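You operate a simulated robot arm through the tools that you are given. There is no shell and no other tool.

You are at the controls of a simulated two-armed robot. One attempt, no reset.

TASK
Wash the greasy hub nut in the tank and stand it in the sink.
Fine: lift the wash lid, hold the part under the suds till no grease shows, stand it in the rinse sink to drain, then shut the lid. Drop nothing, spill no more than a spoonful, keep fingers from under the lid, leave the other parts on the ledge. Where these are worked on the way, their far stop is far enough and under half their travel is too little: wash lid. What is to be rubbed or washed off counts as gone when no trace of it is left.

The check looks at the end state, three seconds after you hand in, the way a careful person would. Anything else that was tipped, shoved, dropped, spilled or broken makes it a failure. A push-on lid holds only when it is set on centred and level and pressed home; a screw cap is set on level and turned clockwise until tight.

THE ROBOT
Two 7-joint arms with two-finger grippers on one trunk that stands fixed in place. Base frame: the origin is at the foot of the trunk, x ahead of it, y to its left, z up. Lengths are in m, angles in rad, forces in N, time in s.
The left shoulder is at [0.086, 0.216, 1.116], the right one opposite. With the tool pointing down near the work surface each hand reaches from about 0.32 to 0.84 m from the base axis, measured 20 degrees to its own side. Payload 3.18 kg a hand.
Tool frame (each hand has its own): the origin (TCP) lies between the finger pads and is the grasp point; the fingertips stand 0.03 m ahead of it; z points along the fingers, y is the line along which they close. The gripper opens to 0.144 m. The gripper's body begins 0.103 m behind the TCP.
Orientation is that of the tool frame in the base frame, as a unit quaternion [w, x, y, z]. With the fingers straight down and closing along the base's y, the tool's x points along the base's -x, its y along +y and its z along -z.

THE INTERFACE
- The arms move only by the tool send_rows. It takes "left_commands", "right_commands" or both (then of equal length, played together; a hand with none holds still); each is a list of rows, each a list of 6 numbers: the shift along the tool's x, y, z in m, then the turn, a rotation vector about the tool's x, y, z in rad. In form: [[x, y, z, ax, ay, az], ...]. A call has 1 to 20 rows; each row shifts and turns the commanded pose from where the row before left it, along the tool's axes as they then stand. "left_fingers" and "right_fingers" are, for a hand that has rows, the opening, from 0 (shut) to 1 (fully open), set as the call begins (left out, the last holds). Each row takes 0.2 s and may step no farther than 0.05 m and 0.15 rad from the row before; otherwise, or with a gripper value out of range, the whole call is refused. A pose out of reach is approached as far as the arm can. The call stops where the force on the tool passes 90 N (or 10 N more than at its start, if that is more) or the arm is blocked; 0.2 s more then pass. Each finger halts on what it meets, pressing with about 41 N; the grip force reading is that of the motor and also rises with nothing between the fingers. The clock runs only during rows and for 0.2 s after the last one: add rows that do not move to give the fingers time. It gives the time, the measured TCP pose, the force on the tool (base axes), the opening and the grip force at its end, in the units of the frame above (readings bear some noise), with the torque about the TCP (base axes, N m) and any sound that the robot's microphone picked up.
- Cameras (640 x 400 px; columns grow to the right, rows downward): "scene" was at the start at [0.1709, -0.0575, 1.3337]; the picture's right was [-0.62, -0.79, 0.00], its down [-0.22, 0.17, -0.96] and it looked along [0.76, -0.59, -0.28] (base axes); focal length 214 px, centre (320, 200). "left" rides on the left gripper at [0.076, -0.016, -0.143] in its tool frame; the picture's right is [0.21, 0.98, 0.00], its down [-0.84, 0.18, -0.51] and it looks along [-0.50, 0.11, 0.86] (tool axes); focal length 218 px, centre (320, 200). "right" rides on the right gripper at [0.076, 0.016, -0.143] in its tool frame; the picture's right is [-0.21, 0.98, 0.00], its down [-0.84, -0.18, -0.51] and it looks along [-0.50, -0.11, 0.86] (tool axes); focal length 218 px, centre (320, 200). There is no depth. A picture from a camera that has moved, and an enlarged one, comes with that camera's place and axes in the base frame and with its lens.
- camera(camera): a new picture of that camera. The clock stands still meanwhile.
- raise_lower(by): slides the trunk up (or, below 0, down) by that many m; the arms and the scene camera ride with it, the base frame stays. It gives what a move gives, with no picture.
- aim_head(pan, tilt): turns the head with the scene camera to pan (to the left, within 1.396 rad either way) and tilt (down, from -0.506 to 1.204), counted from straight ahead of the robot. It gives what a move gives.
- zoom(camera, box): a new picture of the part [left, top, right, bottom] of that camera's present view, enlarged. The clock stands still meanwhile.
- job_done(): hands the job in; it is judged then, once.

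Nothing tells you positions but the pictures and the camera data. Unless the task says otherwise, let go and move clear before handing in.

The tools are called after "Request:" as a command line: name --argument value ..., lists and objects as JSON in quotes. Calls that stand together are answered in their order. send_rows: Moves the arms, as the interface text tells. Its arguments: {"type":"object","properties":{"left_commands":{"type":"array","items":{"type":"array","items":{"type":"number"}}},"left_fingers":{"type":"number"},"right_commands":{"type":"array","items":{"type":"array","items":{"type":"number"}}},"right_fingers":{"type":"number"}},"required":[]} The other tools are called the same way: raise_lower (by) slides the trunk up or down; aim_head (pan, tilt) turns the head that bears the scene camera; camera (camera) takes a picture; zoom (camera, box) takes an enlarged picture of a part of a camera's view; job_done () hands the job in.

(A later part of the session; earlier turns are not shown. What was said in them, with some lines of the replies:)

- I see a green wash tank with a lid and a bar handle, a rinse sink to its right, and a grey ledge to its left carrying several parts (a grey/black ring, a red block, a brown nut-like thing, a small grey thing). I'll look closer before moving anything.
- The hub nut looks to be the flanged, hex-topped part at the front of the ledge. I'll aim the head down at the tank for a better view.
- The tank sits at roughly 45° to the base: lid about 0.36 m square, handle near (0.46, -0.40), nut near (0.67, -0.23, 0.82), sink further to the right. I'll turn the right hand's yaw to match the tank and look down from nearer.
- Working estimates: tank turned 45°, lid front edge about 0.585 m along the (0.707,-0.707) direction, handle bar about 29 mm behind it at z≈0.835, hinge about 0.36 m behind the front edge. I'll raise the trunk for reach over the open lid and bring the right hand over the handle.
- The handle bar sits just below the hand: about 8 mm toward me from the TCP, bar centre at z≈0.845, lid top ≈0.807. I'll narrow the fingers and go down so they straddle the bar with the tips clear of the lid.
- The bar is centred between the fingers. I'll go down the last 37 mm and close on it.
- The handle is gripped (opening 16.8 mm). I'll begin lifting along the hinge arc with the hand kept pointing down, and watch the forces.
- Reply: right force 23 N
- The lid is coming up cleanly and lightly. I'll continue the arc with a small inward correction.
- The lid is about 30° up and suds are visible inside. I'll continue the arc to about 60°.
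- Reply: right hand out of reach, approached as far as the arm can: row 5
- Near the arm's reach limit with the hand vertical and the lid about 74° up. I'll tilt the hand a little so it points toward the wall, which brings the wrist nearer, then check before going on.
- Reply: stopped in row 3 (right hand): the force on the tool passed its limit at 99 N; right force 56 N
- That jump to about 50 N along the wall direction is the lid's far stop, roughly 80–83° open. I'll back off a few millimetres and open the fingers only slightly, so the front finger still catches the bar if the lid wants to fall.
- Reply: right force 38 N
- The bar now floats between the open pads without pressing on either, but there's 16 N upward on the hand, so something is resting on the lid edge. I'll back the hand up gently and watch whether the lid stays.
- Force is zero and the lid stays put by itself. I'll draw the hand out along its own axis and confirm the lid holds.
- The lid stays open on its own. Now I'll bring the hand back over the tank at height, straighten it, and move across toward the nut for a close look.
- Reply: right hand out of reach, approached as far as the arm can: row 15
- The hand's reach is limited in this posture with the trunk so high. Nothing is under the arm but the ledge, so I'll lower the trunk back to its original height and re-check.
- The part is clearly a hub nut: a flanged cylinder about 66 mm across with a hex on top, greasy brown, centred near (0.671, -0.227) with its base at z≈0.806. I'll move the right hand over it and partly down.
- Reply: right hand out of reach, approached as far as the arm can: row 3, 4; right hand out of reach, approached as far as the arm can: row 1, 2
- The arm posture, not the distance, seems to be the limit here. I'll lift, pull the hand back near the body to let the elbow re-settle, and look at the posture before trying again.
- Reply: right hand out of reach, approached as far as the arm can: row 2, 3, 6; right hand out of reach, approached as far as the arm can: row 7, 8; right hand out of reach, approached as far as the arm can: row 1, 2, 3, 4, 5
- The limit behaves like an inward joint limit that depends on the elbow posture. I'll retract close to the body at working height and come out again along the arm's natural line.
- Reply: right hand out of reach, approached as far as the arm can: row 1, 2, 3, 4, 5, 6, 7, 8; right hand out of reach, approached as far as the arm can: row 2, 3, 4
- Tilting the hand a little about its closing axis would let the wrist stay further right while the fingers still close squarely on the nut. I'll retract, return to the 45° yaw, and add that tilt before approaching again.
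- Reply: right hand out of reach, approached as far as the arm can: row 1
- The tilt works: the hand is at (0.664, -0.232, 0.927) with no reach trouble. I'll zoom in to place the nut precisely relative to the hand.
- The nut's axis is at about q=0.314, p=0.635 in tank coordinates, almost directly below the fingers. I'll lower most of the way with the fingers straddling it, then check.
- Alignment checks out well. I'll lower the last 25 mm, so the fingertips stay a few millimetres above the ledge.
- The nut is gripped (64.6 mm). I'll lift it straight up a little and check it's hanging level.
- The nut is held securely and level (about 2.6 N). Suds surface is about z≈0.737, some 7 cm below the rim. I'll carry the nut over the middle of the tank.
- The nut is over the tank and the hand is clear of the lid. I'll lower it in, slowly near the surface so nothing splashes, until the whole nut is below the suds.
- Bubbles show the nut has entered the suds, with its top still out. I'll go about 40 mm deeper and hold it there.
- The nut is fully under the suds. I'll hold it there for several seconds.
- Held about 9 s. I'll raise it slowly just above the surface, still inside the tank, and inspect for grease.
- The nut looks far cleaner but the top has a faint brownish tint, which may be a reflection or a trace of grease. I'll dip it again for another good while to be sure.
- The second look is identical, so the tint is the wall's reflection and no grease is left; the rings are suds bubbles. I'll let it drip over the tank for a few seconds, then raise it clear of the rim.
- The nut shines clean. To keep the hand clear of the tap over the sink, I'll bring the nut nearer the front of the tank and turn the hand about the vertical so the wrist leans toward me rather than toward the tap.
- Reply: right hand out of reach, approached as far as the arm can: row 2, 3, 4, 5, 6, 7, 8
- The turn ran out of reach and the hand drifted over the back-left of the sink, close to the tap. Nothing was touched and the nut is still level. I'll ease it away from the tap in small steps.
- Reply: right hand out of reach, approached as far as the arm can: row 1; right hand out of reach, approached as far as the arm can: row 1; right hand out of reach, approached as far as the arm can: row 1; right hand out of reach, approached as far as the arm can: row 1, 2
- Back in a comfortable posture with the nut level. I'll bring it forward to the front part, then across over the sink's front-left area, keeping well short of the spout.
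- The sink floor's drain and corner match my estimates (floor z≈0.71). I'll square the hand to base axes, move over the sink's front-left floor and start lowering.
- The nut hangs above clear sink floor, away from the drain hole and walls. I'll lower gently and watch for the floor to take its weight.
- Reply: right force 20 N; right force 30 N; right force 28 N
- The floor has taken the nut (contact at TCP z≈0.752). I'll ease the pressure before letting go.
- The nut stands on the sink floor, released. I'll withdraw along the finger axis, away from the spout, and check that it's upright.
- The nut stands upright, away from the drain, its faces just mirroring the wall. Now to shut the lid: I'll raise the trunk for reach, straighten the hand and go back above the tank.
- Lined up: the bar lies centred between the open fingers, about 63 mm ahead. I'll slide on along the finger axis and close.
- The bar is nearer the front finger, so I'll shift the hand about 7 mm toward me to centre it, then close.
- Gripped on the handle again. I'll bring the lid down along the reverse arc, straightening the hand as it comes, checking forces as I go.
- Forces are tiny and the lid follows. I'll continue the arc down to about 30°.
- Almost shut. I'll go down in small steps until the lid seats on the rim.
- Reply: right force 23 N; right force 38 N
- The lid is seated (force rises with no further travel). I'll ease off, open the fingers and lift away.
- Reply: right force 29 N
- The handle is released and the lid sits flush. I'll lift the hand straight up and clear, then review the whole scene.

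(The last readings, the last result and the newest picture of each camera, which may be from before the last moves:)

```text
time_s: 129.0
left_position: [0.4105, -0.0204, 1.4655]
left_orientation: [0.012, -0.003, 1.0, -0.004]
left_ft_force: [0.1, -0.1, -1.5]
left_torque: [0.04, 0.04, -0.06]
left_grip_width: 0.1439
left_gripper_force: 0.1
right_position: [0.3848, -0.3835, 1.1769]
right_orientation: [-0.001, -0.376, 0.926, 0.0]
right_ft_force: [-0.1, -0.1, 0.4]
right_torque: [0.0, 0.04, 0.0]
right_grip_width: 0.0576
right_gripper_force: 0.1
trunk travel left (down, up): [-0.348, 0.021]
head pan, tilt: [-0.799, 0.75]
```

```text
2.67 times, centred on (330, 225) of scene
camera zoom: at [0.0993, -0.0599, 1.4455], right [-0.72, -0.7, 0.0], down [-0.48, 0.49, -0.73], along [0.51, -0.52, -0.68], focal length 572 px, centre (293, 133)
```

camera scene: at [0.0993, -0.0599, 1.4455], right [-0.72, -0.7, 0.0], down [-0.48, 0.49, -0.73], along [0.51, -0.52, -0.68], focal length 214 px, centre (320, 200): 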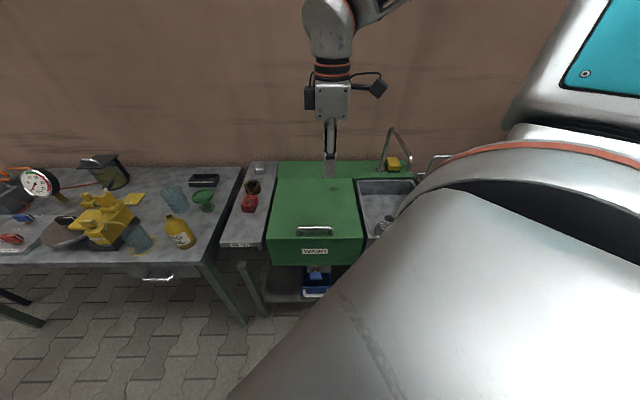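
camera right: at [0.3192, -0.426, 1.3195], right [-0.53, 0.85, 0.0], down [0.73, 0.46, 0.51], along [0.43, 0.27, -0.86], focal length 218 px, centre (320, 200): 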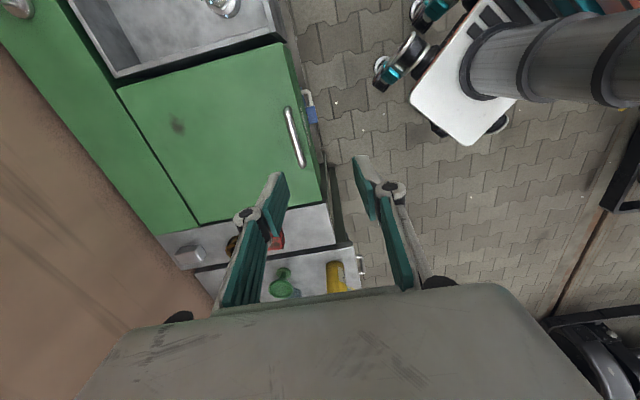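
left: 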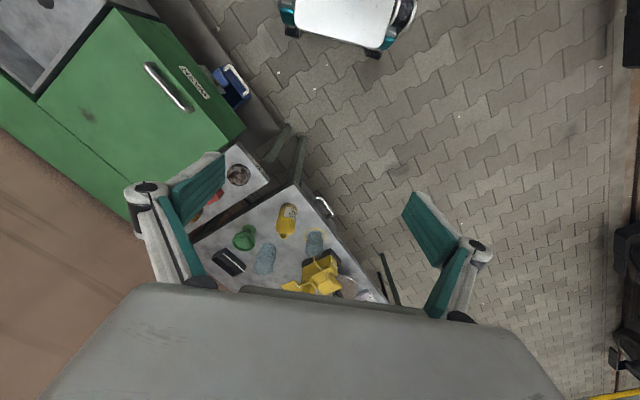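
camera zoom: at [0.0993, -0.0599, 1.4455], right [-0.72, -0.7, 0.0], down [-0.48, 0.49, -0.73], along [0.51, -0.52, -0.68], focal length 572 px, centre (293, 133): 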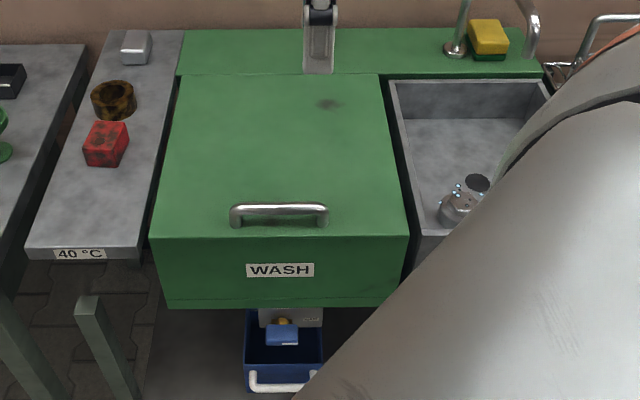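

Request:
zoom --camera "scene" --box '[365, 200, 405, 245]'

Request:
zoom --camera "scene" --box '[270, 215, 370, 275]'

Request:
zoom --camera "right" --box '[150, 0, 300, 100]'

```text
8.89 times, centred on (385, 222) of scene
camera zoom: at [0.0993, -0.0599, 1.4455], right [-0.72, -0.7, 0.0], down [-0.48, 0.49, -0.73], along [0.51, -0.52, -0.68], focal length 1906 px, centre (-258, 0)
```

zoom: 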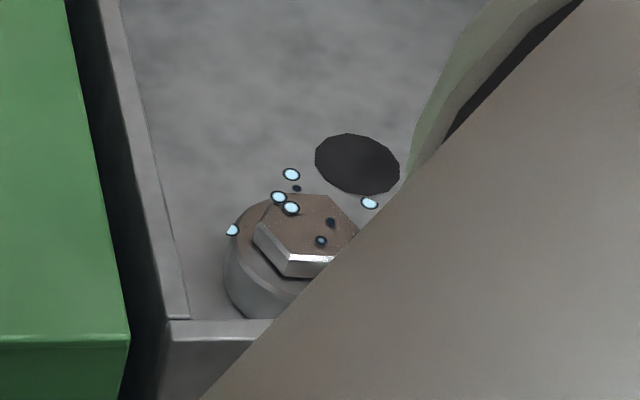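

```text
6.40 times, centred on (320, 245) of scene
camera zoom: at [0.0993, -0.0599, 1.4455], right [-0.72, -0.7, 0.0], down [-0.48, 0.49, -0.73], along [0.51, -0.52, -0.68], focal length 1373 px, centre (320, -88)
```

zoom: 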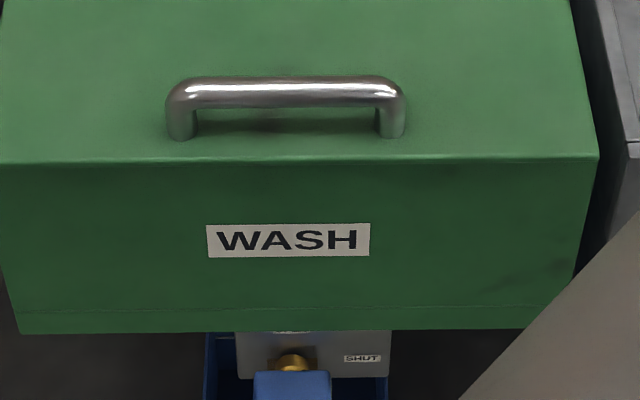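

```text
4.00 times, centred on (225, 50) of right
camera zoom: at [0.3192, -0.426, 1.3195], right [-0.53, 0.85, 0.0], down [0.73, 0.46, 0.51], along [0.43, 0.27, -0.86], focal length 873 px, centre (700, 800)
```

zoom: 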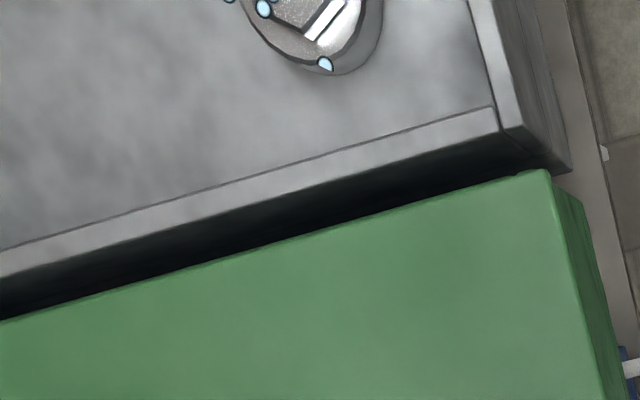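

The lid is shut flush, and the nut stands clean and upright on the sink floor. The other parts are still on the ledge, I see no spills, and both hands are empty and clear. I'm handing in.

Request:
job_done

```text
The job is handed in.
```

I washed the hub nut in the tank and stood it upright on the rinse sink floor, clear of the drain hole. The lid is shut. I've handed the job in, but no verdict has come back.

- **Washing:** I held the nut under the suds twice, for about 19 seconds in all. Afterwards I saw no grease on it from the angles I could check. I did not look at the side facing the wall up close.
- **Lid:** It opened to what felt like its far stop and stayed up by itself. I gripped the handle the whole way down when closing it, so no fingers went under the lid.
- **Near miss:** While I was carrying the nut to the sink, the right hand ran out of reach and drifted over the back of the sink, close to the tap. Force readings stayed normal, so I don't think it touched anything. The nut stayed in the grip.
- **Everything else:** The other parts on the ledge are where they were. I saw no spills. Both hands are empty and clear.
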